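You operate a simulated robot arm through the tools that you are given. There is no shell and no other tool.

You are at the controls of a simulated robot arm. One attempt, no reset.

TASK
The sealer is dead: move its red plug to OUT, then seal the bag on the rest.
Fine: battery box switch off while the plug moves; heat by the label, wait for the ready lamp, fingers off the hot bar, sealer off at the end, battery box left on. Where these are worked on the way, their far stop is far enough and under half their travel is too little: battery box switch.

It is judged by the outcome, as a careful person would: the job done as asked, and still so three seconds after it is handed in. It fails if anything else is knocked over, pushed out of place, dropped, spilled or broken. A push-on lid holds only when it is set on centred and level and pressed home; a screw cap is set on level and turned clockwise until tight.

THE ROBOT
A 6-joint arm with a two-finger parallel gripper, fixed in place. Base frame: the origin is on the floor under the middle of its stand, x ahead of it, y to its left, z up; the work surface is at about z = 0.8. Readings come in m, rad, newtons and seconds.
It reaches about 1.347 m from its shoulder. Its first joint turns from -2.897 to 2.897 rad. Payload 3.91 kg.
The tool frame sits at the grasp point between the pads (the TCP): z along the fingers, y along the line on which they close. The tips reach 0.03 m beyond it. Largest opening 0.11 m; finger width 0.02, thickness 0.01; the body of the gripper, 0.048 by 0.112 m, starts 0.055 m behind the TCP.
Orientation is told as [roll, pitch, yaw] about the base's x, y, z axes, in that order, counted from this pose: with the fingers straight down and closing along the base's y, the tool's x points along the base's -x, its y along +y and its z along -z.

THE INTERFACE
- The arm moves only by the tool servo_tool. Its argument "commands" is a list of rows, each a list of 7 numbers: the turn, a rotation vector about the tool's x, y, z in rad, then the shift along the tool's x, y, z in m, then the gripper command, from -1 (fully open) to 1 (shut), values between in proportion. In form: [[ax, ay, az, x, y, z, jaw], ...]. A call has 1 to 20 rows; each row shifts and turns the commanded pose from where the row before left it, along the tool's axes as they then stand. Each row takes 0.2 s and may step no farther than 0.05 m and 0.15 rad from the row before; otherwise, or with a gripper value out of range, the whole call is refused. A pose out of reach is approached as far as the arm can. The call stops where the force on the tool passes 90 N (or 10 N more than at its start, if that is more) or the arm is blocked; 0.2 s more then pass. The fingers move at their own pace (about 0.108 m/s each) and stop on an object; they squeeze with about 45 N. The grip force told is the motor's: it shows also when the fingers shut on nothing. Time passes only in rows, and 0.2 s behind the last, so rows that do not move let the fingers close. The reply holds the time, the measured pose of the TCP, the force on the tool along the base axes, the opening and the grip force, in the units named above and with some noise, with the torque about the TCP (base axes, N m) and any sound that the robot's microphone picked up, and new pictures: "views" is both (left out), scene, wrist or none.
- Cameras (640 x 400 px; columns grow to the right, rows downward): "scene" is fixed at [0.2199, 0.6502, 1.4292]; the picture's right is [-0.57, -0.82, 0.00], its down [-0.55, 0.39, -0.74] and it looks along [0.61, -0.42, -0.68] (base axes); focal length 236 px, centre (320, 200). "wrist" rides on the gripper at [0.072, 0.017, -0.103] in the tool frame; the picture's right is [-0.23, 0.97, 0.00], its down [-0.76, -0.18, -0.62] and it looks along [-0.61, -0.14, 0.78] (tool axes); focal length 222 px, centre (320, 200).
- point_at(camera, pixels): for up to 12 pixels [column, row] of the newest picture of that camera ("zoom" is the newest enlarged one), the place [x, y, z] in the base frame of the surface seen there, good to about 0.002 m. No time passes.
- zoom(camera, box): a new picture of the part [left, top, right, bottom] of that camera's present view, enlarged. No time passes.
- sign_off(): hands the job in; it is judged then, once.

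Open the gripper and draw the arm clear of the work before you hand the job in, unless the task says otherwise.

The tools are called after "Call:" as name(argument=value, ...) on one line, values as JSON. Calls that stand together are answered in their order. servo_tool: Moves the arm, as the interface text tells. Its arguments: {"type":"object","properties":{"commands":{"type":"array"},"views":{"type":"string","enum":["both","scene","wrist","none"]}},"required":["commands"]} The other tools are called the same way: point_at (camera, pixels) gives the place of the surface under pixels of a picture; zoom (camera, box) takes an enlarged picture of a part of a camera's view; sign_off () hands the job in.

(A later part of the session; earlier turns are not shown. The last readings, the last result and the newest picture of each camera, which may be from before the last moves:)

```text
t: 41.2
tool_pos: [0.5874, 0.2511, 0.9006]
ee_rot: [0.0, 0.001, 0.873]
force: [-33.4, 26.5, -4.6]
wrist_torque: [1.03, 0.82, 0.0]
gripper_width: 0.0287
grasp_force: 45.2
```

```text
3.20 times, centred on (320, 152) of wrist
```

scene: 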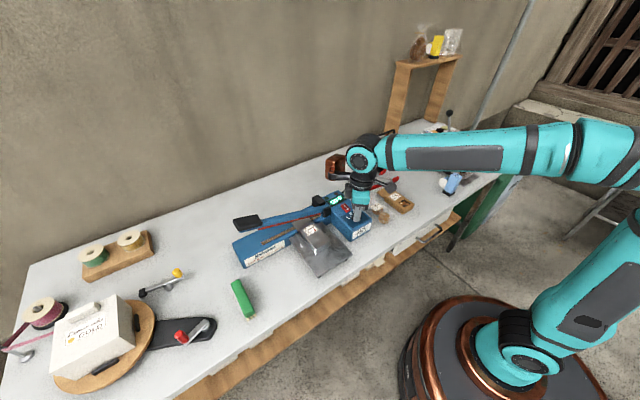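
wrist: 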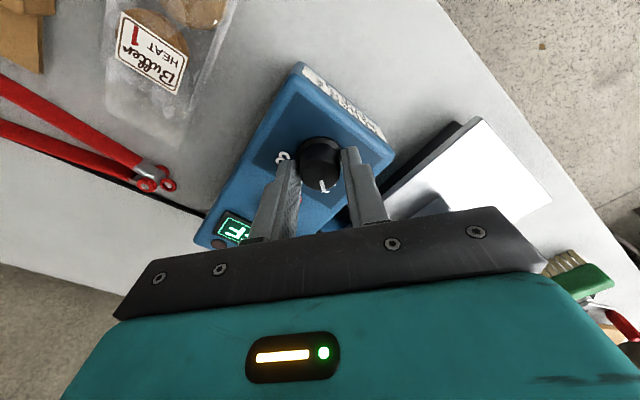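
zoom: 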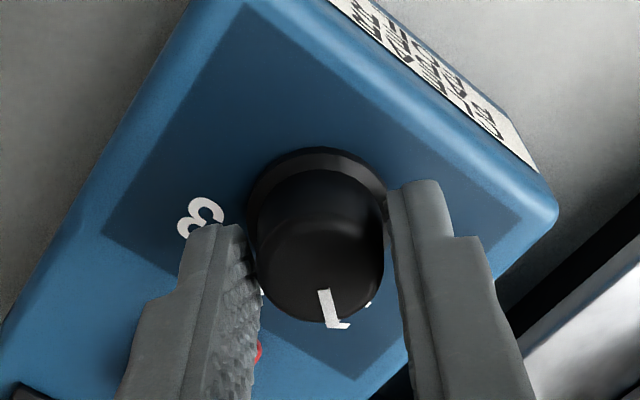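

One pad is bearing on the knob's wider base skirt (lateral force −33/+26 N, width 28.7 mm). I open, rise 7 mm to the knob's body and shift 1.2 mm toward that pad (tool +y), then close again.

Call:
servo_tool(commands=[[0, 0, 0, 0, 0, 0, 0.3], [0, 0, 0, 0, 0.0012, -0.007, 0.3], [0, 0, 0, 0, 0, 0, 0.3], [0, 0, 0, 0, 0, 0, 0.5], [0, 0, 0, 0, 0, 0, 0.6], [0, 0, 0, 0, 0, 0, 1], [0, 0, 0, 0, 0, 0, 1]], views="wrist")

Call:
zoom(camera="wrist", box=[220, 90, 420, 215])

```text
t: 42.8
tool_pos: [0.5887, 0.2504, 0.9083]
ee_rot: [-0.001, 0.0, 0.875]
force: [-12.8, 7.6, 0.2]
wrist_torque: [0.13, 0.45, -0.02]
gripper_width: 0.0265
grasp_force: 44.5
```

wrist: 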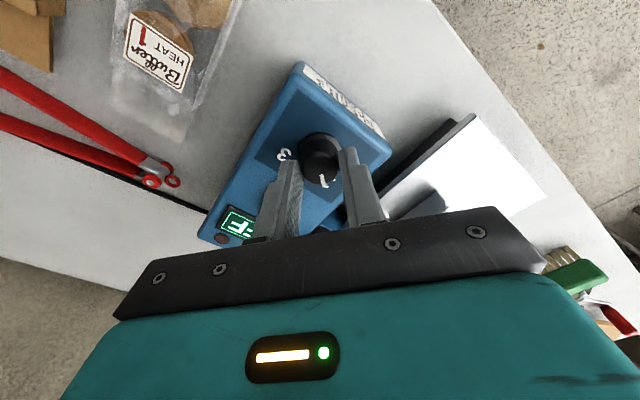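

```text
3.20 times, centred on (320, 152) of wrist
```

zoom: 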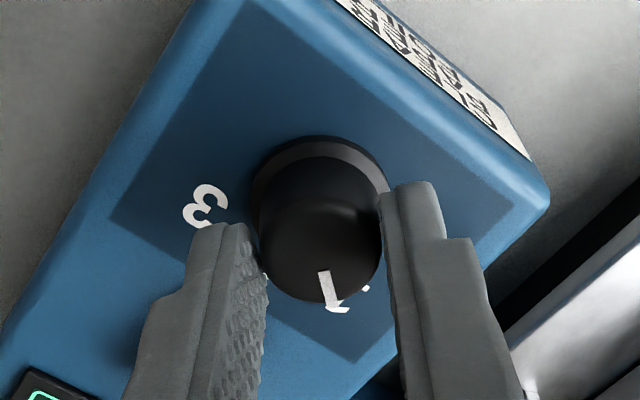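

Better: 26.5 mm on the knob body, side force 15 N. I shift another 0.9 mm (tool +y) to balance, then read the force.

Call:
servo_tool(commands=[[0, 0, 0, 0, 0.0009, 0, 1], [0, 0, 0, 0, 0, 0, 1]], views="none")

```text
t: 43.4
tool_pos: [0.5881, 0.2501, 0.9092]
ee_rot: [-0.002, 0.0, 0.872]
force: [-7.3, -0.3, 4.3]
wrist_torque: [-0.25, 0.4, 0.02]
gripper_width: 0.0264
grasp_force: 45.2
```

Forces are small now. I turn the knob clockwise the first ~33° and check force and torque.

Call:
servo_tool(commands=[[0, 0, 0.1454, 0, 0, 0, 1], [0, 0, 0.1454, 0, 0, 0, 1], [0, 0, 0.1454, 0, 0, 0, 1], [0, 0, 0.1454, 0, 0, 0, 1], [0, 0, 0, 0, 0, 0, 1]], views="wrist")

Call:
zoom(camera="wrist", box=[220, 90, 420, 215])

```text
t: 44.6
tool_pos: [0.5876, 0.2497, 0.9078]
ee_rot: [0.0, -0.002, 0.291]
force: [3.8, -2.4, 1.9]
wrist_torque: [0.03, -0.51, -0.02]
gripper_width: 0.0264
grasp_force: 44.8
```

wrist: 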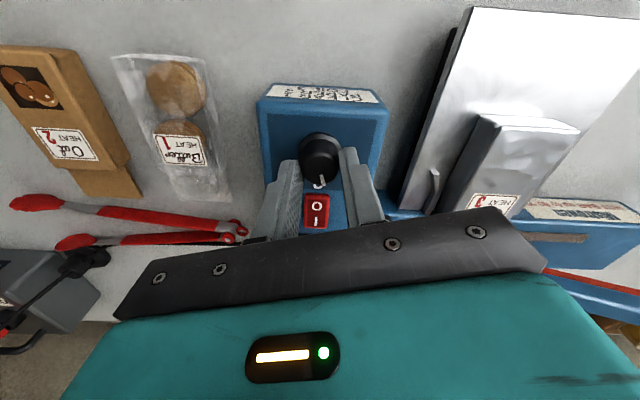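

```text
3.20 times, centred on (320, 152) of wrist
```

zoom: 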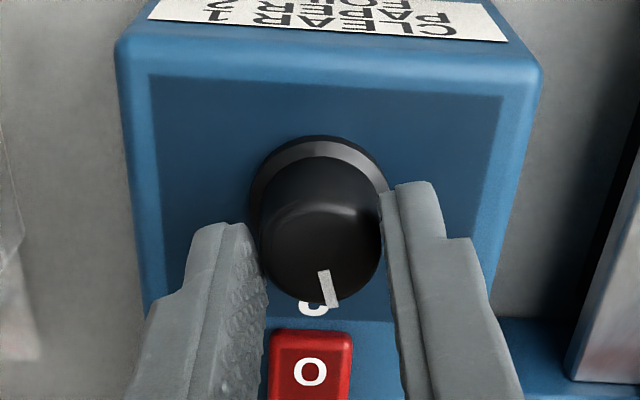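

The knob follows (pointer fixed relative to the fingers, now near 2). I continue the remaining ~67° to 3.

Call:
servo_tool(commands=[[0, 0, 0.1454, 0, 0, 0, 1], [0, 0, 0.1454, 0, 0, 0, 1], [0, 0, 0.1454, 0, 0, 0, 1], [0, 0, 0.1454, 0, 0, 0, 1], [0, 0, 0.1454, 0, 0, 0, 1], [0, 0, 0.1454, 0, 0, 0, 1], [0, 0, 0.1454, 0, 0, 0, 1], [0, 0, 0.1454, 0, 0, 0, 1], [0, 0, 0, 0, 0, 0, 1]])

Call:
zoom(camera="wrist", box=[220, 90, 420, 215])

```text
t: 46.6
tool_pos: [0.5877, 0.2498, 0.9088]
ee_rot: [0.0, -0.002, -0.874]
force: [12.0, -4.2, 9.3]
wrist_torque: [-0.27, -0.47, 0.0]
gripper_width: 0.0264
grasp_force: 45.2
```

scene: 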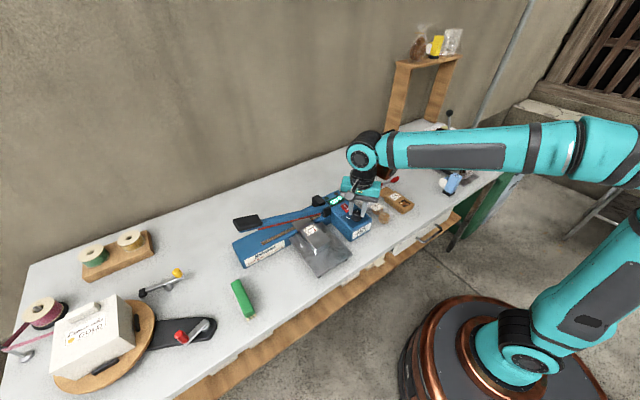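
wrist: 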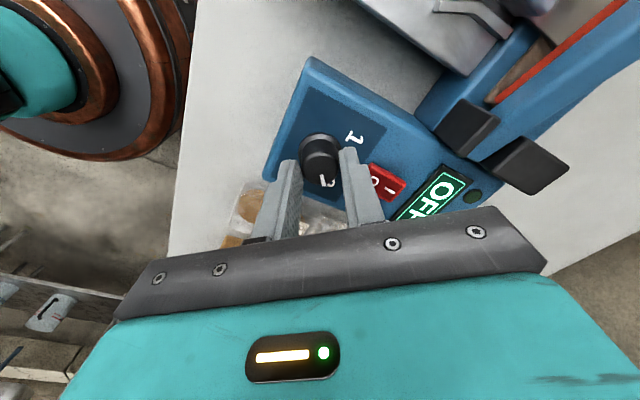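

```text
3.20 times, centred on (320, 152) of wrist
```

zoom: 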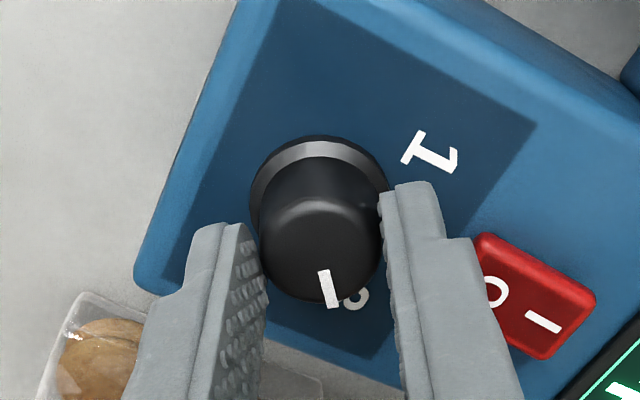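

The pointer is at the 3 label. I open, lift off and verify the dial from above.

Call:
servo_tool(commands=[[0, 0, 0, 0, 0, 0, 0.4], [0, 0, 0, 0, 0, 0, 0.2], [0, 0, 0, 0, 0, -0.02, 0.2], [0, 0, 0, 0, 0, -0.03, 0.2], [0, 0, 0, 0, 0, -0.03, 0.2], [0, 0, 0, 0, 0, 0, 0.2]])

Call:
zoom(camera="wrist", box=[260, 70, 380, 145])

Call:
zoom(camera="scene", box=[310, 180, 390, 230])

```text
t: 48.0
tool_pos: [0.5871, 0.2506, 0.9891]
ee_rot: [0.001, -0.001, -0.874]
force: [-0.4, -0.8, -0.6]
wrist_torque: [0.0, -0.03, 0.0]
gripper_width: 0.0439
grasp_force: 0.1
```

scene: 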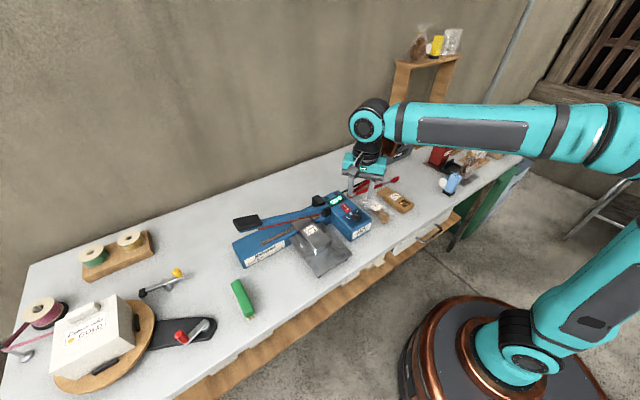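
wrist: 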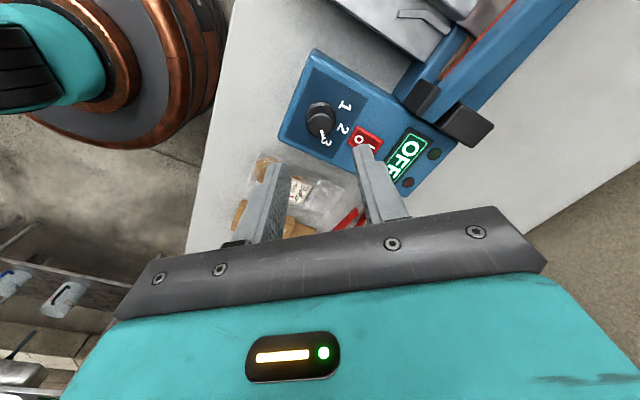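

```text
5.33 times, centred on (320, 108) of wrist
```

zoom: 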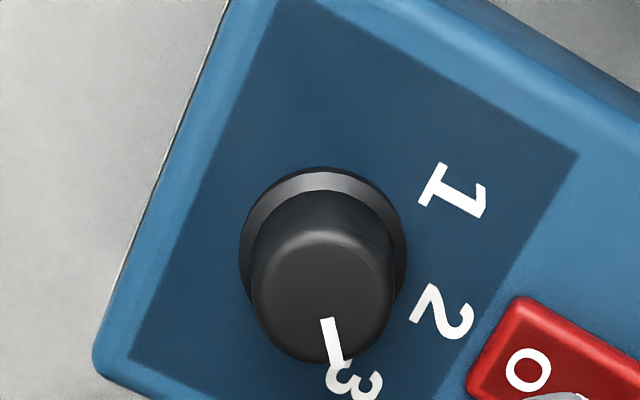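

```text
8.00 times, centred on (350, 205) of scene
```

zoom: 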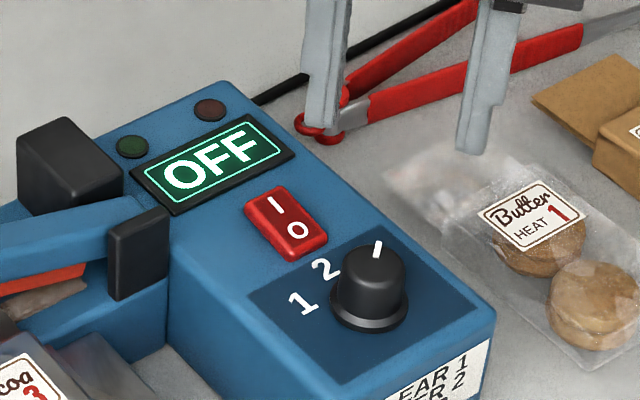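

The dial points at 3. I measure the red rocker in the scene enlargement (corners near (245,200),(280,190),(325,240),(290,258)).

Call:
point_at(camera="zoom", pixels=[[255, 205], [277, 195], [272, 205], [297, 230], [315, 235], [293, 248], [285, 218], [250, 215], [290, 258], [325, 245]])

Call:
point_at(camera="zoom", pixels=[[130, 147], [209, 110], [212, 165], [140, 260], [65, 170], [110, 180], [165, 215], [120, 290], [50, 230], [20, 150]])

```text
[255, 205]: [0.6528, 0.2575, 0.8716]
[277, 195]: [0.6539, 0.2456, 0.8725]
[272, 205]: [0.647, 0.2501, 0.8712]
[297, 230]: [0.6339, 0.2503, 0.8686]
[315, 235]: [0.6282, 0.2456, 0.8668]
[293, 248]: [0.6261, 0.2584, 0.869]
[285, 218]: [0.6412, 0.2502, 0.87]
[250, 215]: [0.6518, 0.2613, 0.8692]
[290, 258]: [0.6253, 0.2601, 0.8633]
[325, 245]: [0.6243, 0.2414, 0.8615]
```

```text
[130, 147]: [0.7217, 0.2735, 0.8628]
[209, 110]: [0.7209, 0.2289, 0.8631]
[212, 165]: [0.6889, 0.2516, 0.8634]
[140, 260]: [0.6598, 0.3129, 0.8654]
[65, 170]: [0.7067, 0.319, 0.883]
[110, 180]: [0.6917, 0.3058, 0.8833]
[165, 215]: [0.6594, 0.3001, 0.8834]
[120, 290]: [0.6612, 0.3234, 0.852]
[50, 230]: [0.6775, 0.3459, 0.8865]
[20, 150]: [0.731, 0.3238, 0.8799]
```

Rocker centre (0.640,0.2505), I end raised (z≈0.8725) → sealer is off. I close the fingers, turn back to yaw 0 and go above the I end (0.653,0.250).

Call:
servo_tool(commands=[[0, 0, -0.1457, 0, 0, 0, 1], [0, 0, -0.1457, 0, 0, 0, 1], [0, 0, -0.1457, 0, 0, 0, 1], [0, 0, -0.1457, 0, 0, 0, 1], [0, 0, -0.1457, 0, 0, 0, 1], [0, 0, -0.1457, 0, 0, 0, 1], [0, 0, 0, -0.034, 0, 0, 1], [0, 0, 0, -0.033, 0, 0, 1], [0, 0, 0, 0, 0, 0.03, 1], [0, 0, 0, 0, 0, 0.03, 1], [0, 0, 0, 0, 0, 0, 1]])

Call:
zoom(camera="wrist", box=[220, 90, 420, 215])

Call:
zoom(camera="scene", box=[310, 170, 390, 220])

```text
t: 50.4
tool_pos: [0.6521, 0.2517, 0.9286]
ee_rot: [-0.001, -0.003, 0.001]
force: [0.3, 0.6, -0.8]
wrist_torque: [-0.02, -0.01, 0.0]
gripper_width: 0.0002
grasp_force: 37.4
```

scene: 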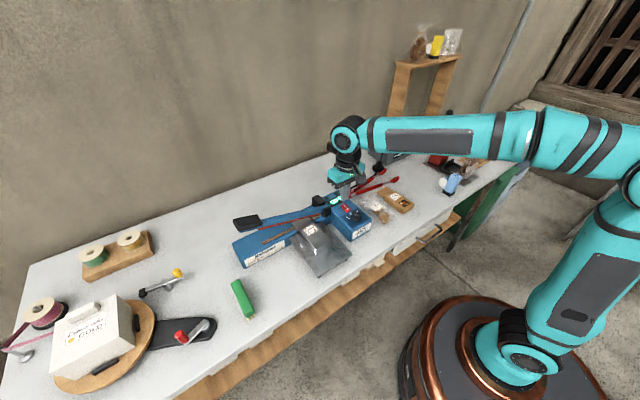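
wrist: 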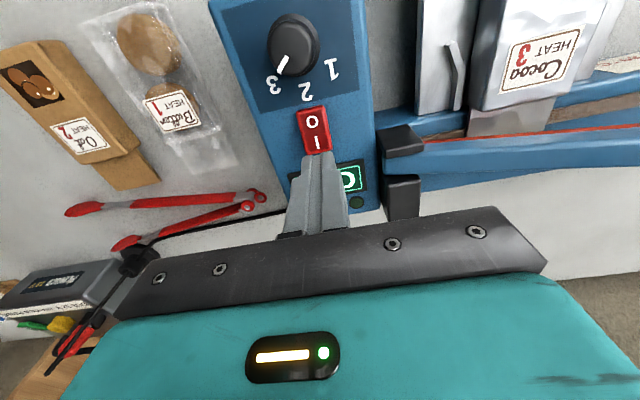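

```text
3.20 times, centred on (320, 152) of wrist
```

zoom: 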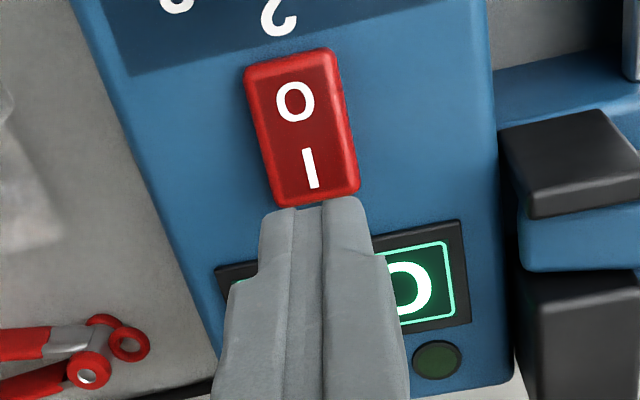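

```text
8.00 times, centred on (350, 195) of scene
```

zoom: 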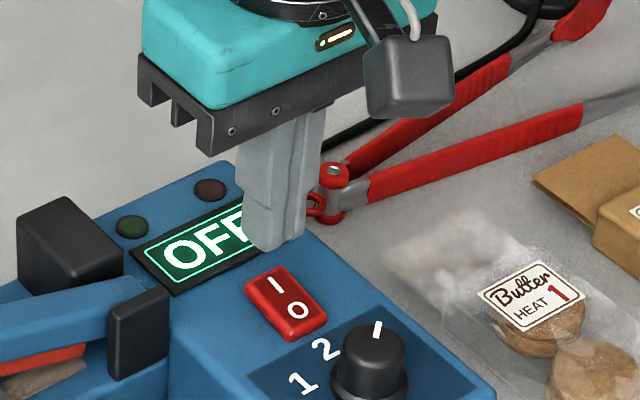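

The tips are over the I end. I press straight down gently.

Call:
servo_tool(commands=[[0, 0, 0, 0, 0, 0.015, 1], [0, 0, 0, 0, 0, 0.009, 1], [0, 0, 0, 0, 0, 0.003, 1], [0, 0, 0, 0, 0, 0.003, 1], [0, 0, 0, 0, 0, 0.002, 1], [0, 0, 0, 0, 0, 0, 1]])

Call:
zoom(camera="scene", box=[310, 170, 390, 220])

```text
t: 51.8
tool_pos: [0.655, 0.2502, 0.9004]
ee_rot: [0.003, -0.009, 0.001]
force: [29.3, 7.0, 74.7]
wrist_torque: [0.18, -0.17, -0.24]
gripper_width: 0.0002
grasp_force: 37.8
```

scene: 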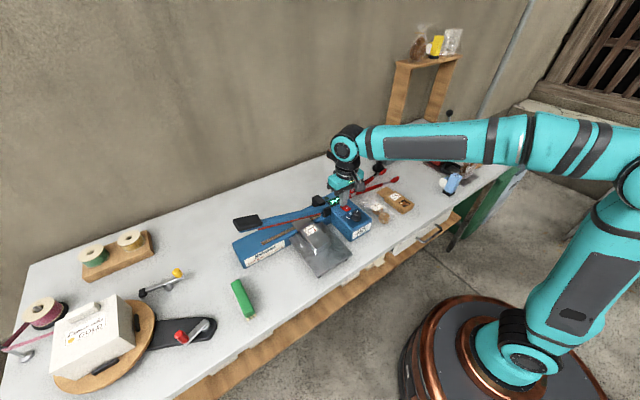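
wrist: 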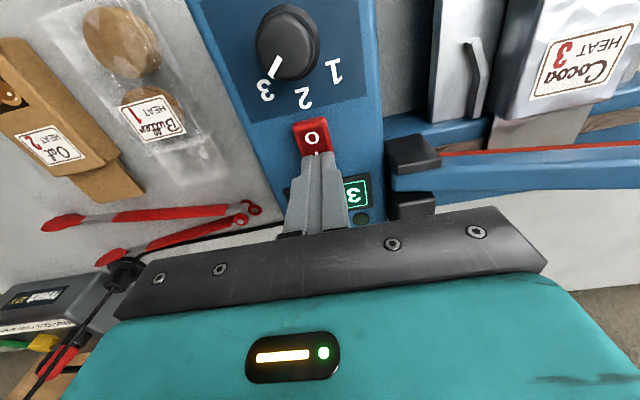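

```text
8.00 times, centred on (350, 195) of scene
```

zoom: 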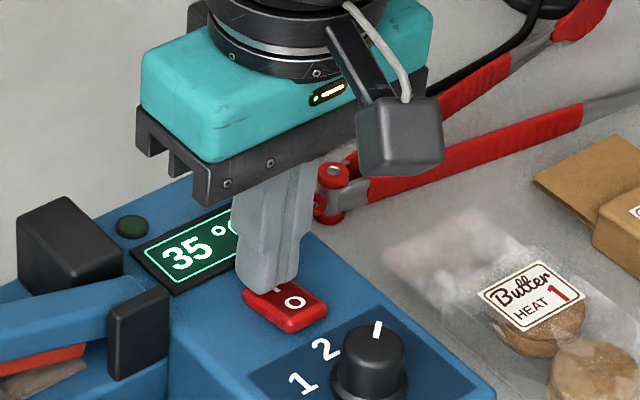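

The display now reads "35 °C": the sealer has power and is heating. I lift straight off and check lamps and display.

Call:
servo_tool(commands=[[0, 0, 0, 0, 0, -0.006, 1], [0, 0, 0, 0, 0, -0.02, 1], [0, 0, 0, 0, 0, -0.04, 1], [0, 0, 0, 0, 0, -0.045, 1], [0, 0, 0, 0, 0, -0.045, 1], [0, 0, 0, 0, 0, 0, 1]])

Call:
zoom(camera="scene", box=[310, 180, 390, 230])

Call:
zoom(camera="scene", box=[224, 180, 352, 260])

```text
t: 53.2
tool_pos: [0.6552, 0.2503, 1.051]
ee_rot: [-0.003, 0.0, 0.001]
force: [-0.1, 0.1, 0.5]
wrist_torque: [0.0, -0.02, -0.02]
gripper_width: 0.0
grasp_force: 37.4
```

scene: 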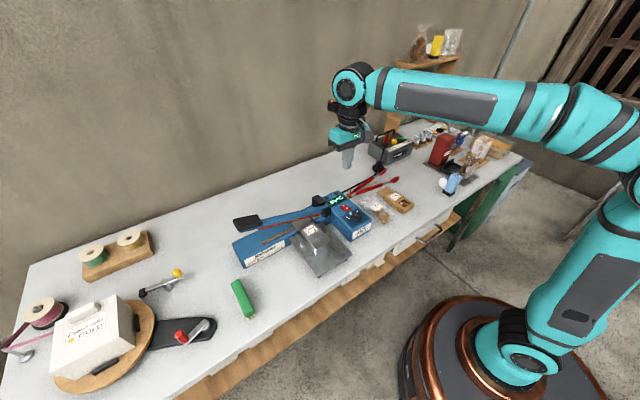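
wrist: 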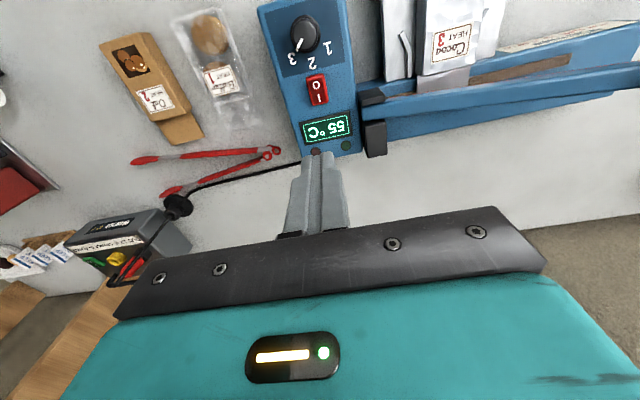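

```text
8.00 times, centred on (350, 205) of scene
```

zoom: 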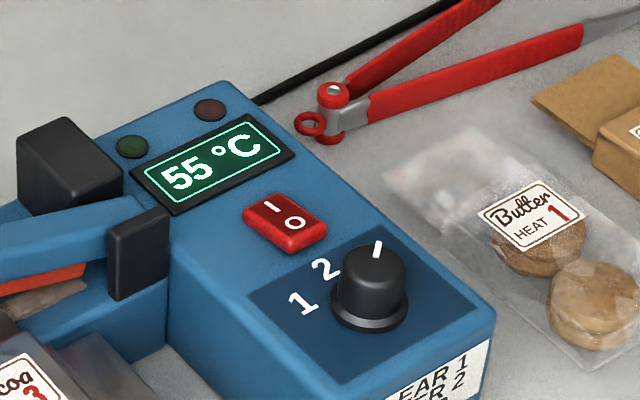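

```text
5.00 times, centred on (288, 220) of scene
```

zoom: 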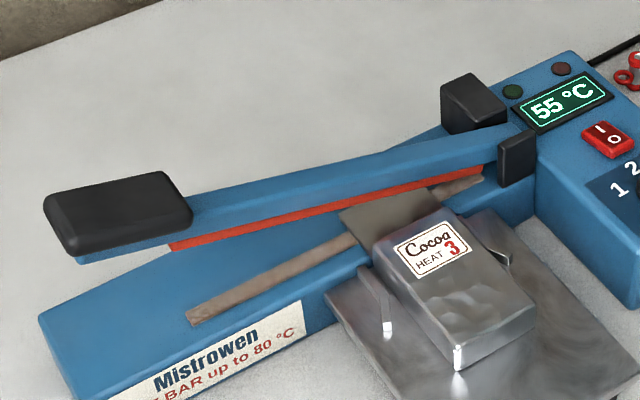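

Temperature is 55 °C and climbing; neither lamp is lit yet. While it heats I measure handle, arm, bar and bag flap in this enlargement.

Call:
point_at(camera="zoom", pixels=[[120, 200], [60, 215], [80, 240], [180, 195], [150, 180], [100, 190], [50, 195], [200, 315], [260, 285], [330, 250], [395, 215], [465, 185]])

Call:
point_at(camera="zoom", pixels=[[300, 185], [400, 160], [490, 135], [350, 195], [180, 245], [480, 95], [515, 150], [475, 80], [120, 270], [60, 310], [120, 330], [300, 290]])

```text
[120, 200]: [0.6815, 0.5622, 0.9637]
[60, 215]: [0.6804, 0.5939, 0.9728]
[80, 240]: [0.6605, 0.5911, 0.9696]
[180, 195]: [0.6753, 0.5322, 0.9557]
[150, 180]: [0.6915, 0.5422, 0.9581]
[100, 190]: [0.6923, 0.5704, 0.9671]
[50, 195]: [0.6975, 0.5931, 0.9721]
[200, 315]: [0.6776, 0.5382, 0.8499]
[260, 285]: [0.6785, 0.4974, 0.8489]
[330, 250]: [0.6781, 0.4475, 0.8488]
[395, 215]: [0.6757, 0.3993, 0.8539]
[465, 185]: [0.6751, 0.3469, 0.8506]
```

```text
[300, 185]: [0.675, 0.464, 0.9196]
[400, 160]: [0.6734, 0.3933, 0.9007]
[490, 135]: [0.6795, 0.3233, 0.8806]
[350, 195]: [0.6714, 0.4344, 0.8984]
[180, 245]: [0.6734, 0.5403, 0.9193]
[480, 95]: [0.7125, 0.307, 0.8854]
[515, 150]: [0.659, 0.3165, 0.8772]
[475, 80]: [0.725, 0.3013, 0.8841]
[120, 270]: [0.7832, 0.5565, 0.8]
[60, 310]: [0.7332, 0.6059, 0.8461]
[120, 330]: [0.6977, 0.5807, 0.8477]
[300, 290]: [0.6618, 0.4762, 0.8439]
```

Bar runs at x≈0.678, z≈0.849, y 0.35–0.54; handle top centre ≈(0.678,0.565,0.964), hinge near y≈0.31. I move at safe height to above the handle (0.678,0.570) while it heats.

Call:
servo_tool(commands=[[0, 0, 0, -0.0033, 0.0457, 0, 1], [0, 0, 0, -0.0033, 0.0457, 0, 1], [0, 0, 0, -0.0033, 0.0457, 0, 1], [0, 0, 0, -0.0033, 0.0457, 0, 1], [0, 0, 0, -0.0033, 0.0457, 0, 1], [0, 0, 0, -0.0033, 0.0457, 0, 1], [0, 0, 0, -0.0033, 0.0457, 0, 1], [0, 0, 0, 0, 0, 0, 1]])

Call:
zoom(camera="scene", box=[310, 180, 390, 230])

Call:
zoom(camera="scene", box=[224, 150, 352, 230])

```text
t: 55.0
tool_pos: [0.6754, 0.572, 1.0514]
ee_rot: [-0.002, -0.001, 0.001]
force: [0.5, -0.3, -0.1]
wrist_torque: [0.01, 0.02, 0.01]
gripper_width: 0.0
grasp_force: 37.7
```

scene: 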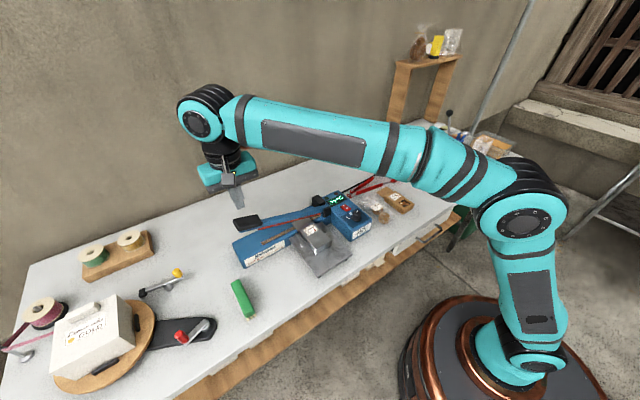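
wrist: 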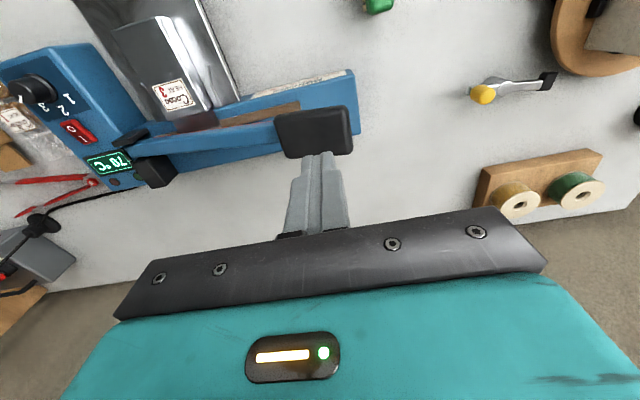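

```text
8.00 times, centred on (350, 205) of scene
```

zoom: 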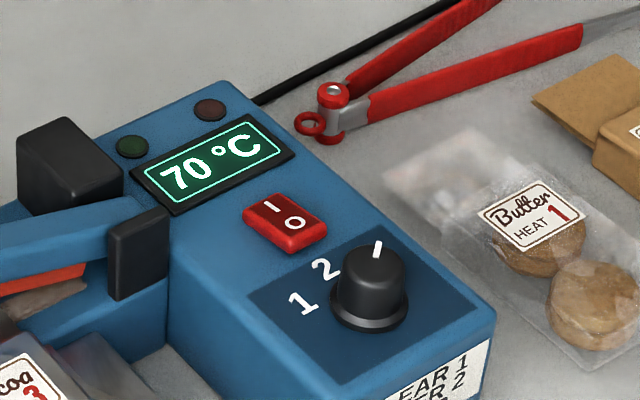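

```text
5.00 times, centred on (288, 190) of scene
```

zoom: 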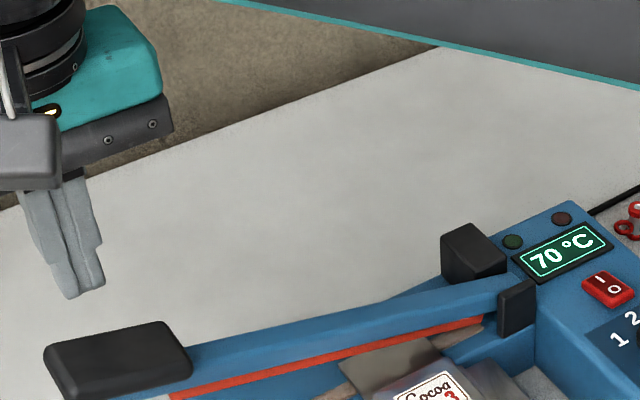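

70 °C, ready lamp (scene zoom 130,147) still dark. I lower to just above the handle and wait about 2 s.

Call:
servo_tool(commands=[[0, 0, 0, -0.002, -0.002, 0.03, 1], [0, 0, 0, 0, 0, 0, 1], [0, 0, 0, 0, 0, 0, 1], [0, 0, 0, 0, 0, 0, 1], [0, 0, 0, 0, 0, 0, 1], [0, 0, 0, 0, 0, 0, 1], [0, 0, 0, 0, 0, 0, 1], [0, 0, 0, 0, 0, 0, 1]])

Call:
zoom(camera="scene", box=[310, 180, 390, 230])

Call:
zoom(camera="wrist", box=[220, 60, 420, 185])

```text
t: 56.8
tool_pos: [0.6774, 0.5716, 1.0225]
ee_rot: [0.0, -0.002, 0.001]
force: [-0.4, 0.2, -0.2]
wrist_torque: [0.02, -0.01, 0.01]
gripper_width: 0.0001
grasp_force: 37.8
```

scene: 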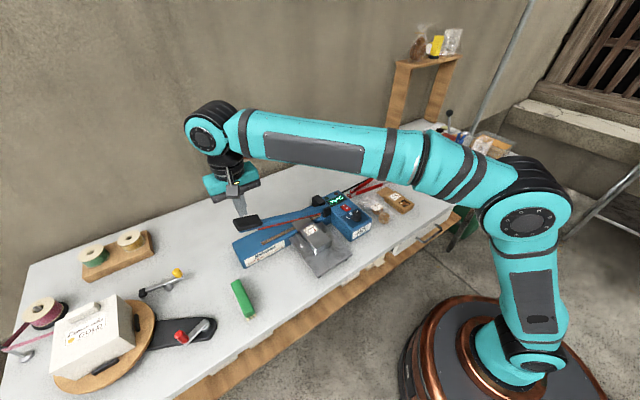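
wrist: 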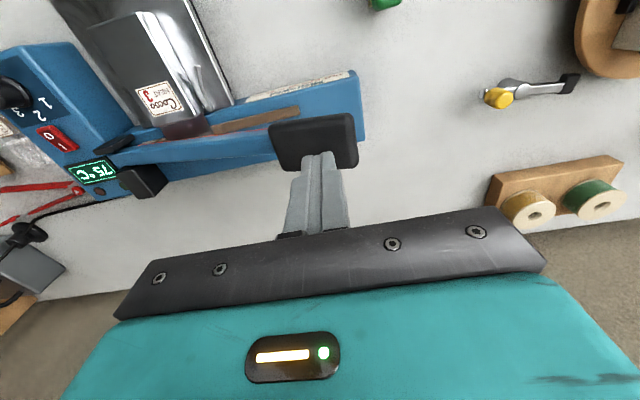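

```text
8.00 times, centred on (350, 205) of scene
```

zoom: 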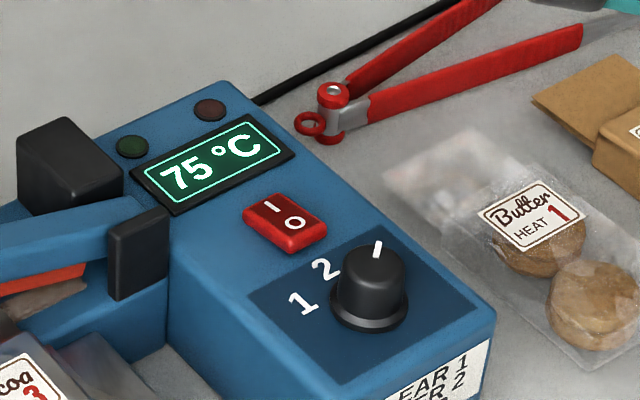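

```text
3.20 times, centred on (320, 122) of wrist
```

zoom: 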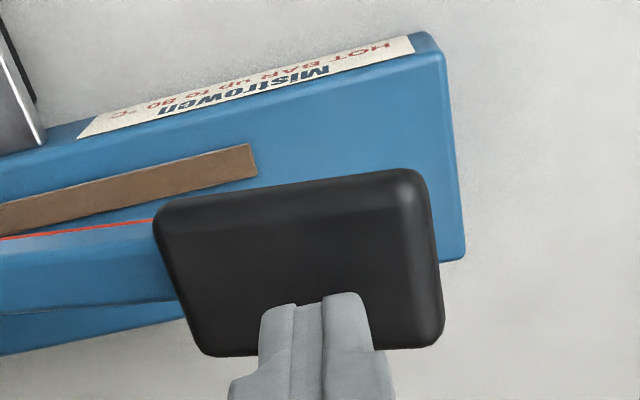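

75 °C and still no ready lamp. I keep waiting above the handle.

Call:
servo_tool(commands=[[0, 0, 0, 0, 0, 0, 1], [0, 0, 0, 0, 0, 0, 1], [0, 0, 0, 0, 0, 0, 1], [0, 0, 0, 0, 0, 0, 1], [0, 0, 0, 0, 0, 0, 1], [0, 0, 0, 0, 0, 0, 1], [0, 0, 0, 0, 0, 0, 1], [0, 0, 0, 0, 0, 0, 1], [0, 0, 0, 0, 0, 0, 1], [0, 0, 0, 0, 0, 0, 1]], views="scene")

Call:
zoom(camera="scene", box=[310, 180, 390, 230])

```text
t: 59.0
tool_pos: [0.679, 0.5711, 1.0229]
ee_rot: [-0.002, 0.0, 0.003]
force: [0.0, -0.4, 0.0]
wrist_torque: [-0.03, -0.01, -0.03]
gripper_width: 0.0002
grasp_force: 37.7
```

scene: 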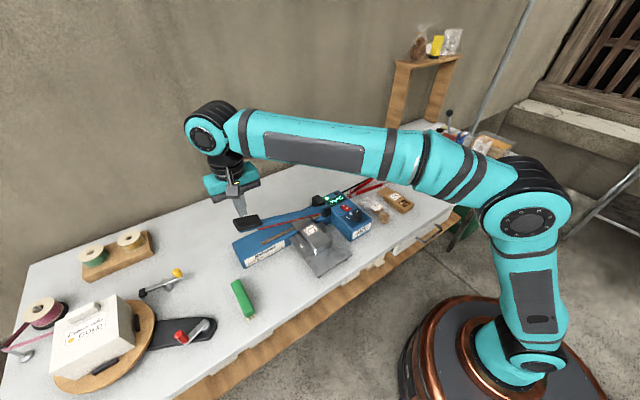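

```text
8.00 times, centred on (350, 205) of scene
```

zoom: 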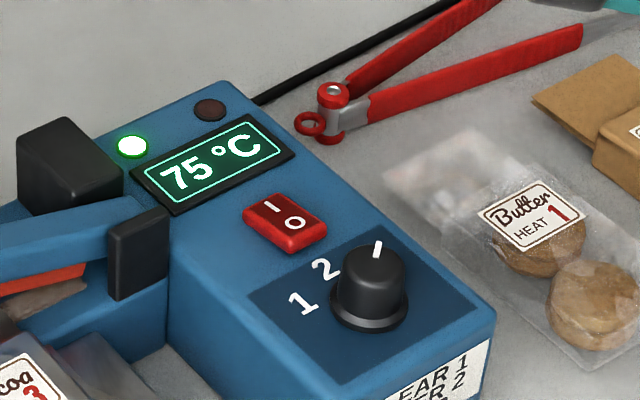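

The green ready lamp is lit at 75 °C. I press the handle down along its arc, away from the bar.

Call:
servo_tool(commands=[[0, 0, 0, 0, 0, 0.015, 1], [0, 0, 0, 0, 0, 0.013, 1], [0, 0, 0, 0, 0.002, 0.013, 1], [0, 0, 0, 0, 0.002, 0.013, 1], [0, 0, 0, 0, 0.002, 0.013, 1], [0, 0, 0, 0, 0.002, 0.013, 1], [0, 0, 0, 0, 0.001, 0.01, 1], [0, 0, 0, 0, 0.001, 0.006, 1]])

Call:
zoom(camera="scene", box=[224, 180, 352, 260])

```text
t: 60.8
tool_pos: [0.679, 0.5791, 0.9304]
ee_rot: [0.004, -0.008, 0.003]
force: [11.0, 5.1, 49.0]
wrist_torque: [0.39, -0.07, -0.03]
gripper_width: 0.0001
grasp_force: 38.1
```

scene: 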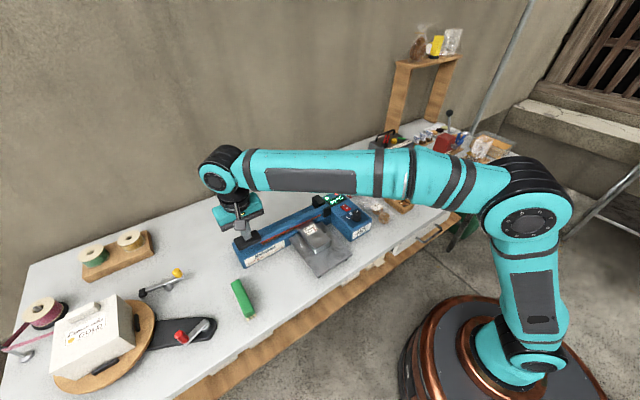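
wrist: 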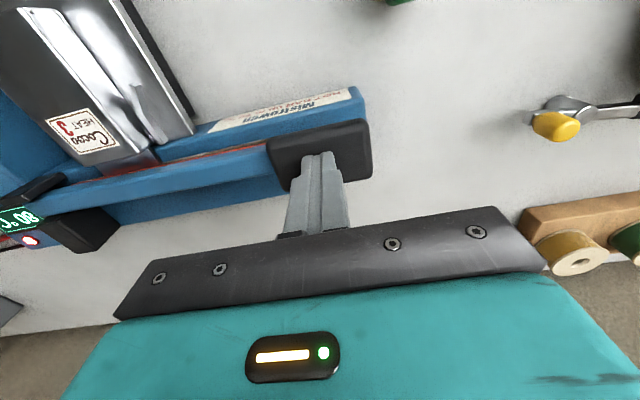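

```text
5.00 times, centred on (288, 220) of scene
```

zoom: 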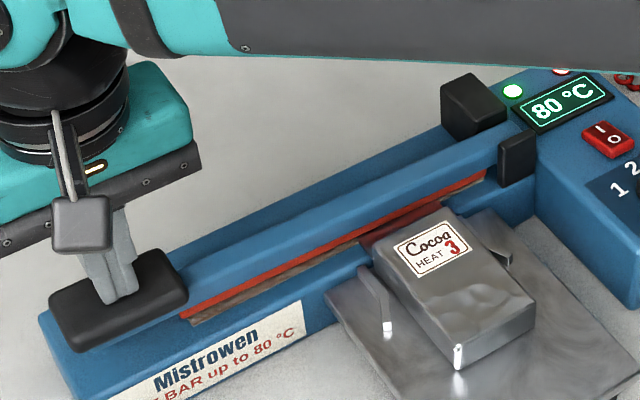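

The arm is closed on the bag (49 N), a red lamp has lit beside the green one – sealing in progress. I add a little push and hold, watching lamps and sound.

Call:
servo_tool(commands=[[0, 0, 0, 0, 0, 0.0015, 1], [0, 0, 0, 0, 0, 0, 1], [0, 0, 0, 0, 0, 0, 1], [0, 0, 0, 0, 0, 0, 1]])

Call:
zoom(camera="scene", box=[310, 180, 390, 230])

Call:
zoom(camera="scene", box=[224, 200, 320, 260])

```text
t: 61.8
tool_pos: [0.6803, 0.5791, 0.9308]
ee_rot: [0.004, -0.008, 0.001]
force: [25.3, 11.5, 79.0]
wrist_torque: [0.59, -0.38, -0.13]
gripper_width: 0.0001
grasp_force: 37.7
```

scene: 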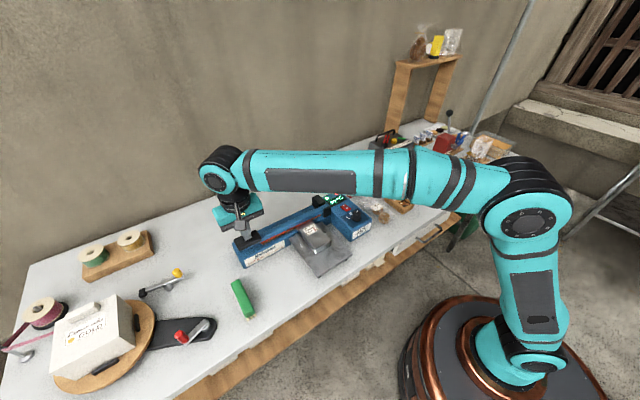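
wrist: 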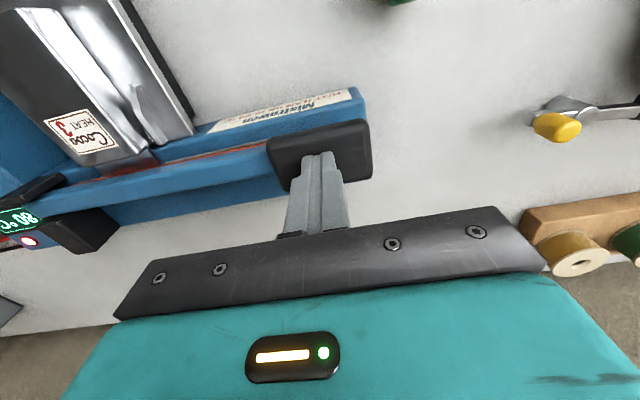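

```text
8.00 times, centred on (350, 205) of scene
```

zoom: 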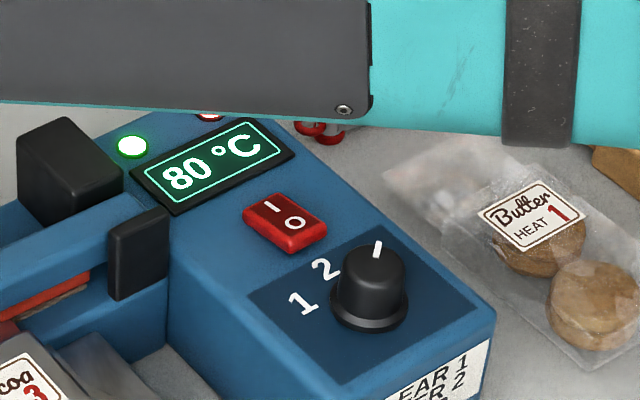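

```text
6.67 times, centred on (272, 230) of scene
```

zoom: 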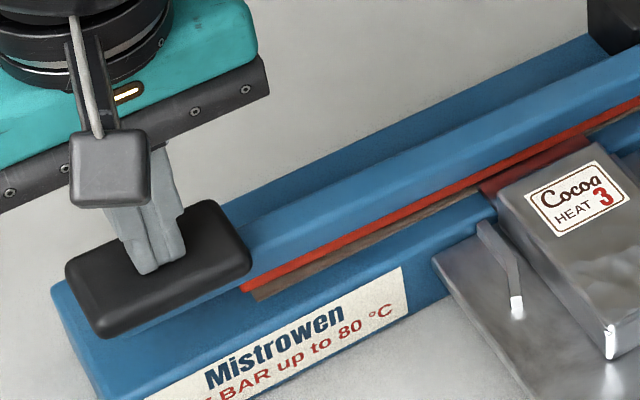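

Arm is at its stop (z unchanged, 79 N), red lamp still on. I hold and look again every 0.6–0.8 s for the lamp or a sound.

Call:
servo_tool(commands=[[0, 0, 0, 0, 0, -0.0005, 1], [0, 0, 0, 0, 0, 0, 1], [0, 0, 0, 0, 0, 0, 1]], views="wrist")

Call:
zoom(camera="scene", box=[310, 180, 390, 230])

Call:
zoom(camera="wrist", box=[0, 160, 160, 260])

```text
t: 62.6
tool_pos: [0.6793, 0.579, 0.9308]
ee_rot: [0.004, -0.004, 0.001]
force: [27.2, 14.7, 75.1]
wrist_torque: [0.7, -0.53, -0.07]
gripper_width: 0.0003
grasp_force: 37.6
```

wrist: 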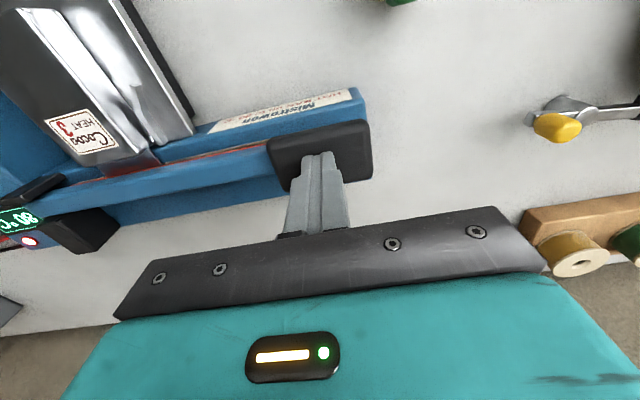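

```text
8.00 times, centred on (350, 205) of scene
```

zoom: 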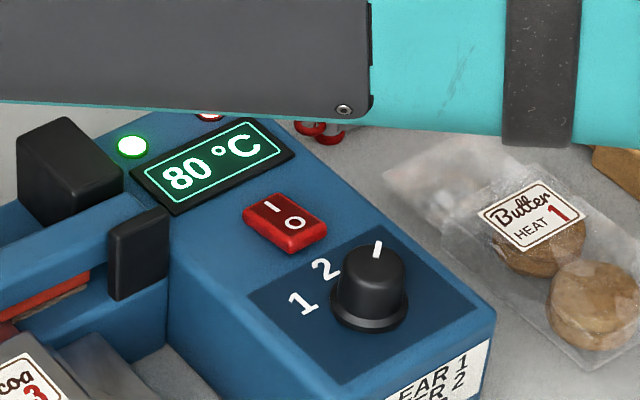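

```text
4.00 times, centred on (80, 210) of wrist
```

zoom: 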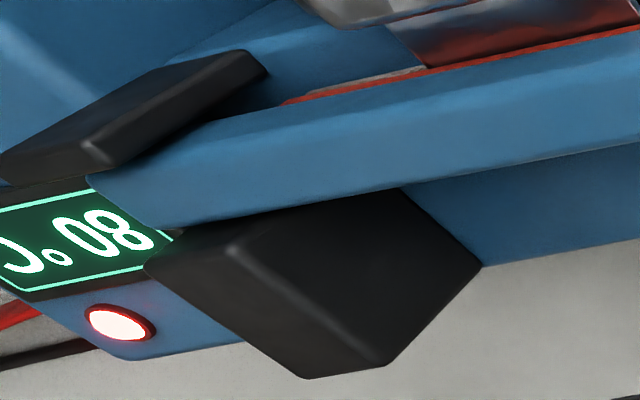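

Red lamp still lit at t=62.6. I keep holding briefly.

Call:
servo_tool(commands=[[0, 0, 0, 0, 0, 0, 1], [0, 0, 0, 0, 0, 0, 1], [0, 0, 0, 0, 0, 0, 1]], views="wrist")

Call:
zoom(camera="wrist", box=[0, 160, 160, 260])

```text
t: 63.4
tool_pos: [0.68, 0.5783, 0.9304]
ee_rot: [0.005, -0.004, 0.003]
force: [25.8, 13.3, 74.5]
wrist_torque: [0.65, -0.45, -0.17]
gripper_width: 0.0002
grasp_force: 38.0
```

wrist: 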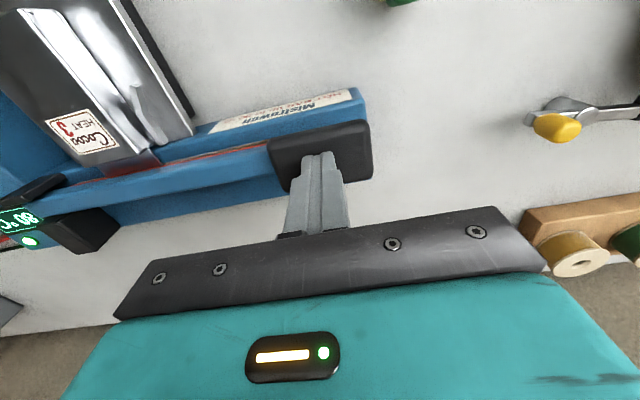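

```text
4.00 times, centred on (80, 210) of wrist
```

zoom: 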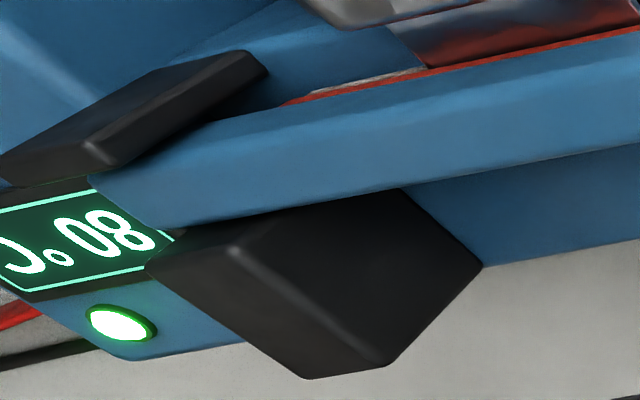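

The seal lamp has turned from red to green: the seal is done. I raise the handle back up along its arc and off.

Call:
servo_tool(commands=[[0, 0, 0, 0, 0, -0.008, 1], [0, 0, 0, 0, -0.002, -0.013, 1], [0, 0, 0, 0, -0.002, -0.013, 1], [0, 0, 0, 0, -0.002, -0.013, 1], [0, 0, 0, 0, -0.002, -0.013, 1], [0, 0, 0, 0, -0.002, -0.015, 1], [0, 0, 0, 0, 0, -0.03, 1], [0, 0, 0, 0, 0, -0.03, 1], [0, 0, 0, 0, 0, 0, 1]])

Call:
zoom(camera="scene", box=[224, 180, 352, 260])

Call:
zoom(camera="scene", box=[310, 180, 390, 230])

```text
t: 65.4
tool_pos: [0.6791, 0.5668, 1.0604]
ee_rot: [-0.001, -0.002, 0.002]
force: [0.8, 0.0, 0.9]
wrist_torque: [0.01, -0.03, 0.01]
gripper_width: 0.0
grasp_force: 37.9
```

scene: 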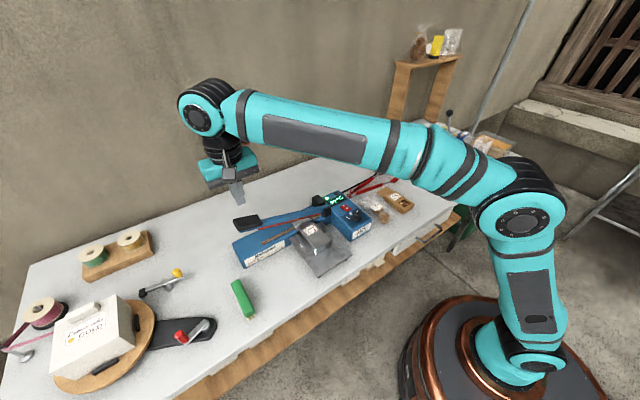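
wrist: 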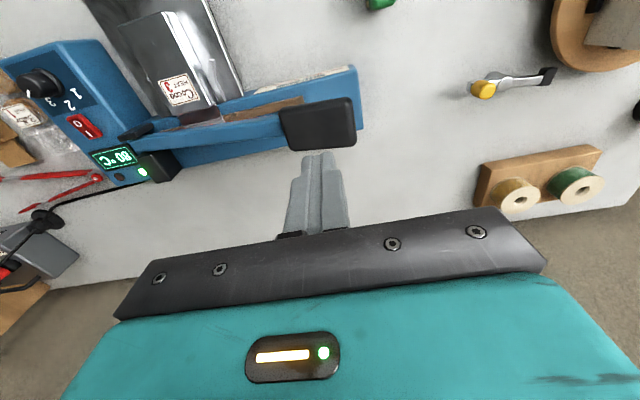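

```text
5.00 times, centred on (288, 220) of scene
```

zoom: 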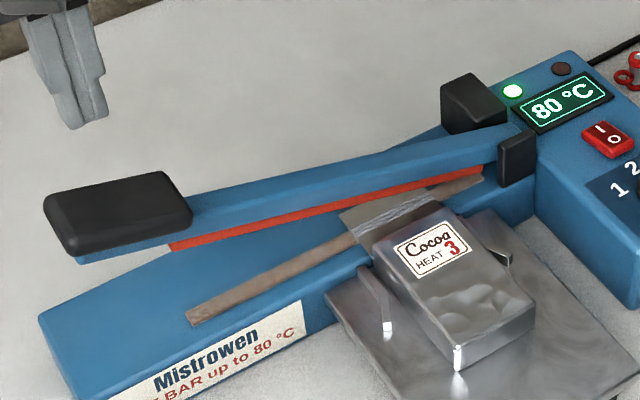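

```text
8.00 times, centred on (350, 205) of scene
```

zoom: 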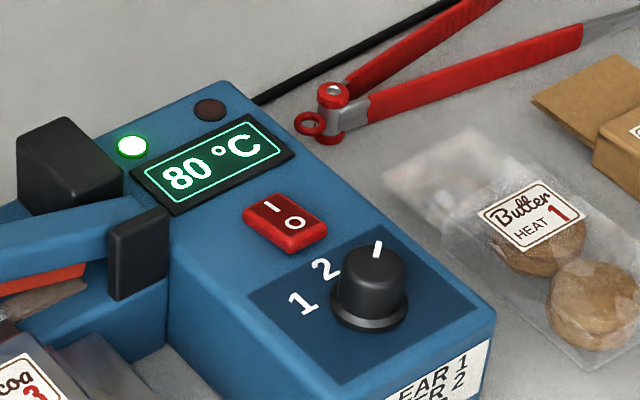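

The arm has sprung back up and the flap now shows a ribbed seal band (zoom 395,215). I move back to the panel, above the rocker's O end (0.627,0.2505).

Call:
servo_tool(commands=[[0, 0, 0, 0.0074, -0.0452, 0, 1], [0, 0, 0, 0.0074, -0.0452, 0, 1], [0, 0, 0, 0.0074, -0.0452, 0, 1], [0, 0, 0, 0.0074, -0.0452, 0, 1], [0, 0, 0, 0.0074, -0.0452, 0, 1], [0, 0, 0, 0.0074, -0.0452, 0, 1], [0, 0, 0, 0.0074, -0.0452, 0, 1], [0, 0, 0, 0, 0, 0.045, 1], [0, 0, 0, 0, 0, 0.045, 1], [0, 0, 0, 0, 0, 0.04, 1], [0, 0, 0, 0, 0, 0, 1]])

Call:
zoom(camera="wrist", box=[220, 90, 420, 215])

Call:
zoom(camera="scene", box=[270, 200, 334, 240])

```text
t: 67.8
tool_pos: [0.628, 0.2523, 0.9301]
ee_rot: [-0.001, -0.001, 0.002]
force: [0.3, -0.2, -0.2]
wrist_torque: [0.02, 0.0, 0.03]
gripper_width: 0.0
grasp_force: 37.6
```

scene: 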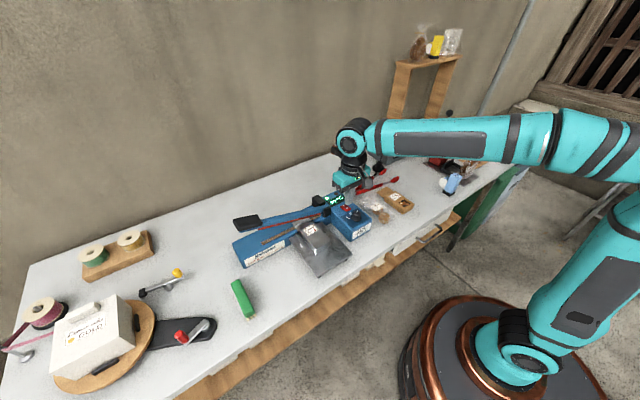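
wrist: 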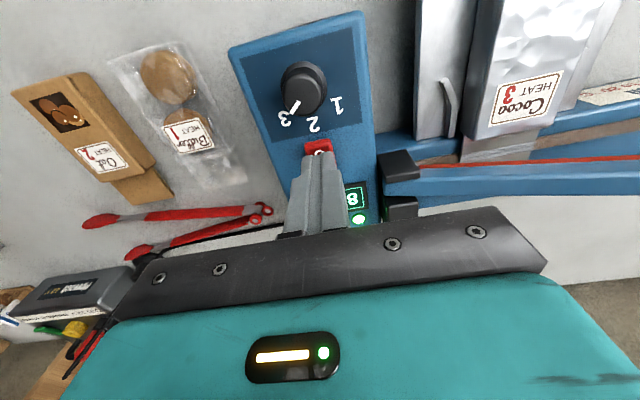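

```text
3.20 times, centred on (320, 152) of wrist
```

zoom: 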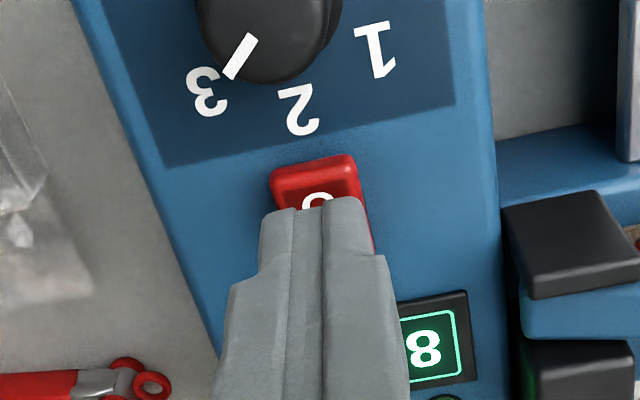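

```text
10.00 times, centred on (302, 220) of scene
```

zoom: 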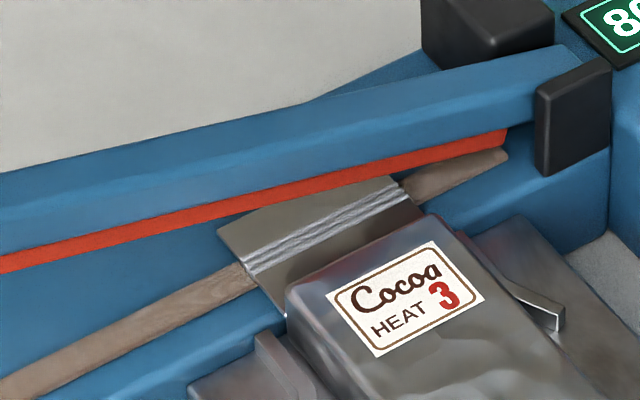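

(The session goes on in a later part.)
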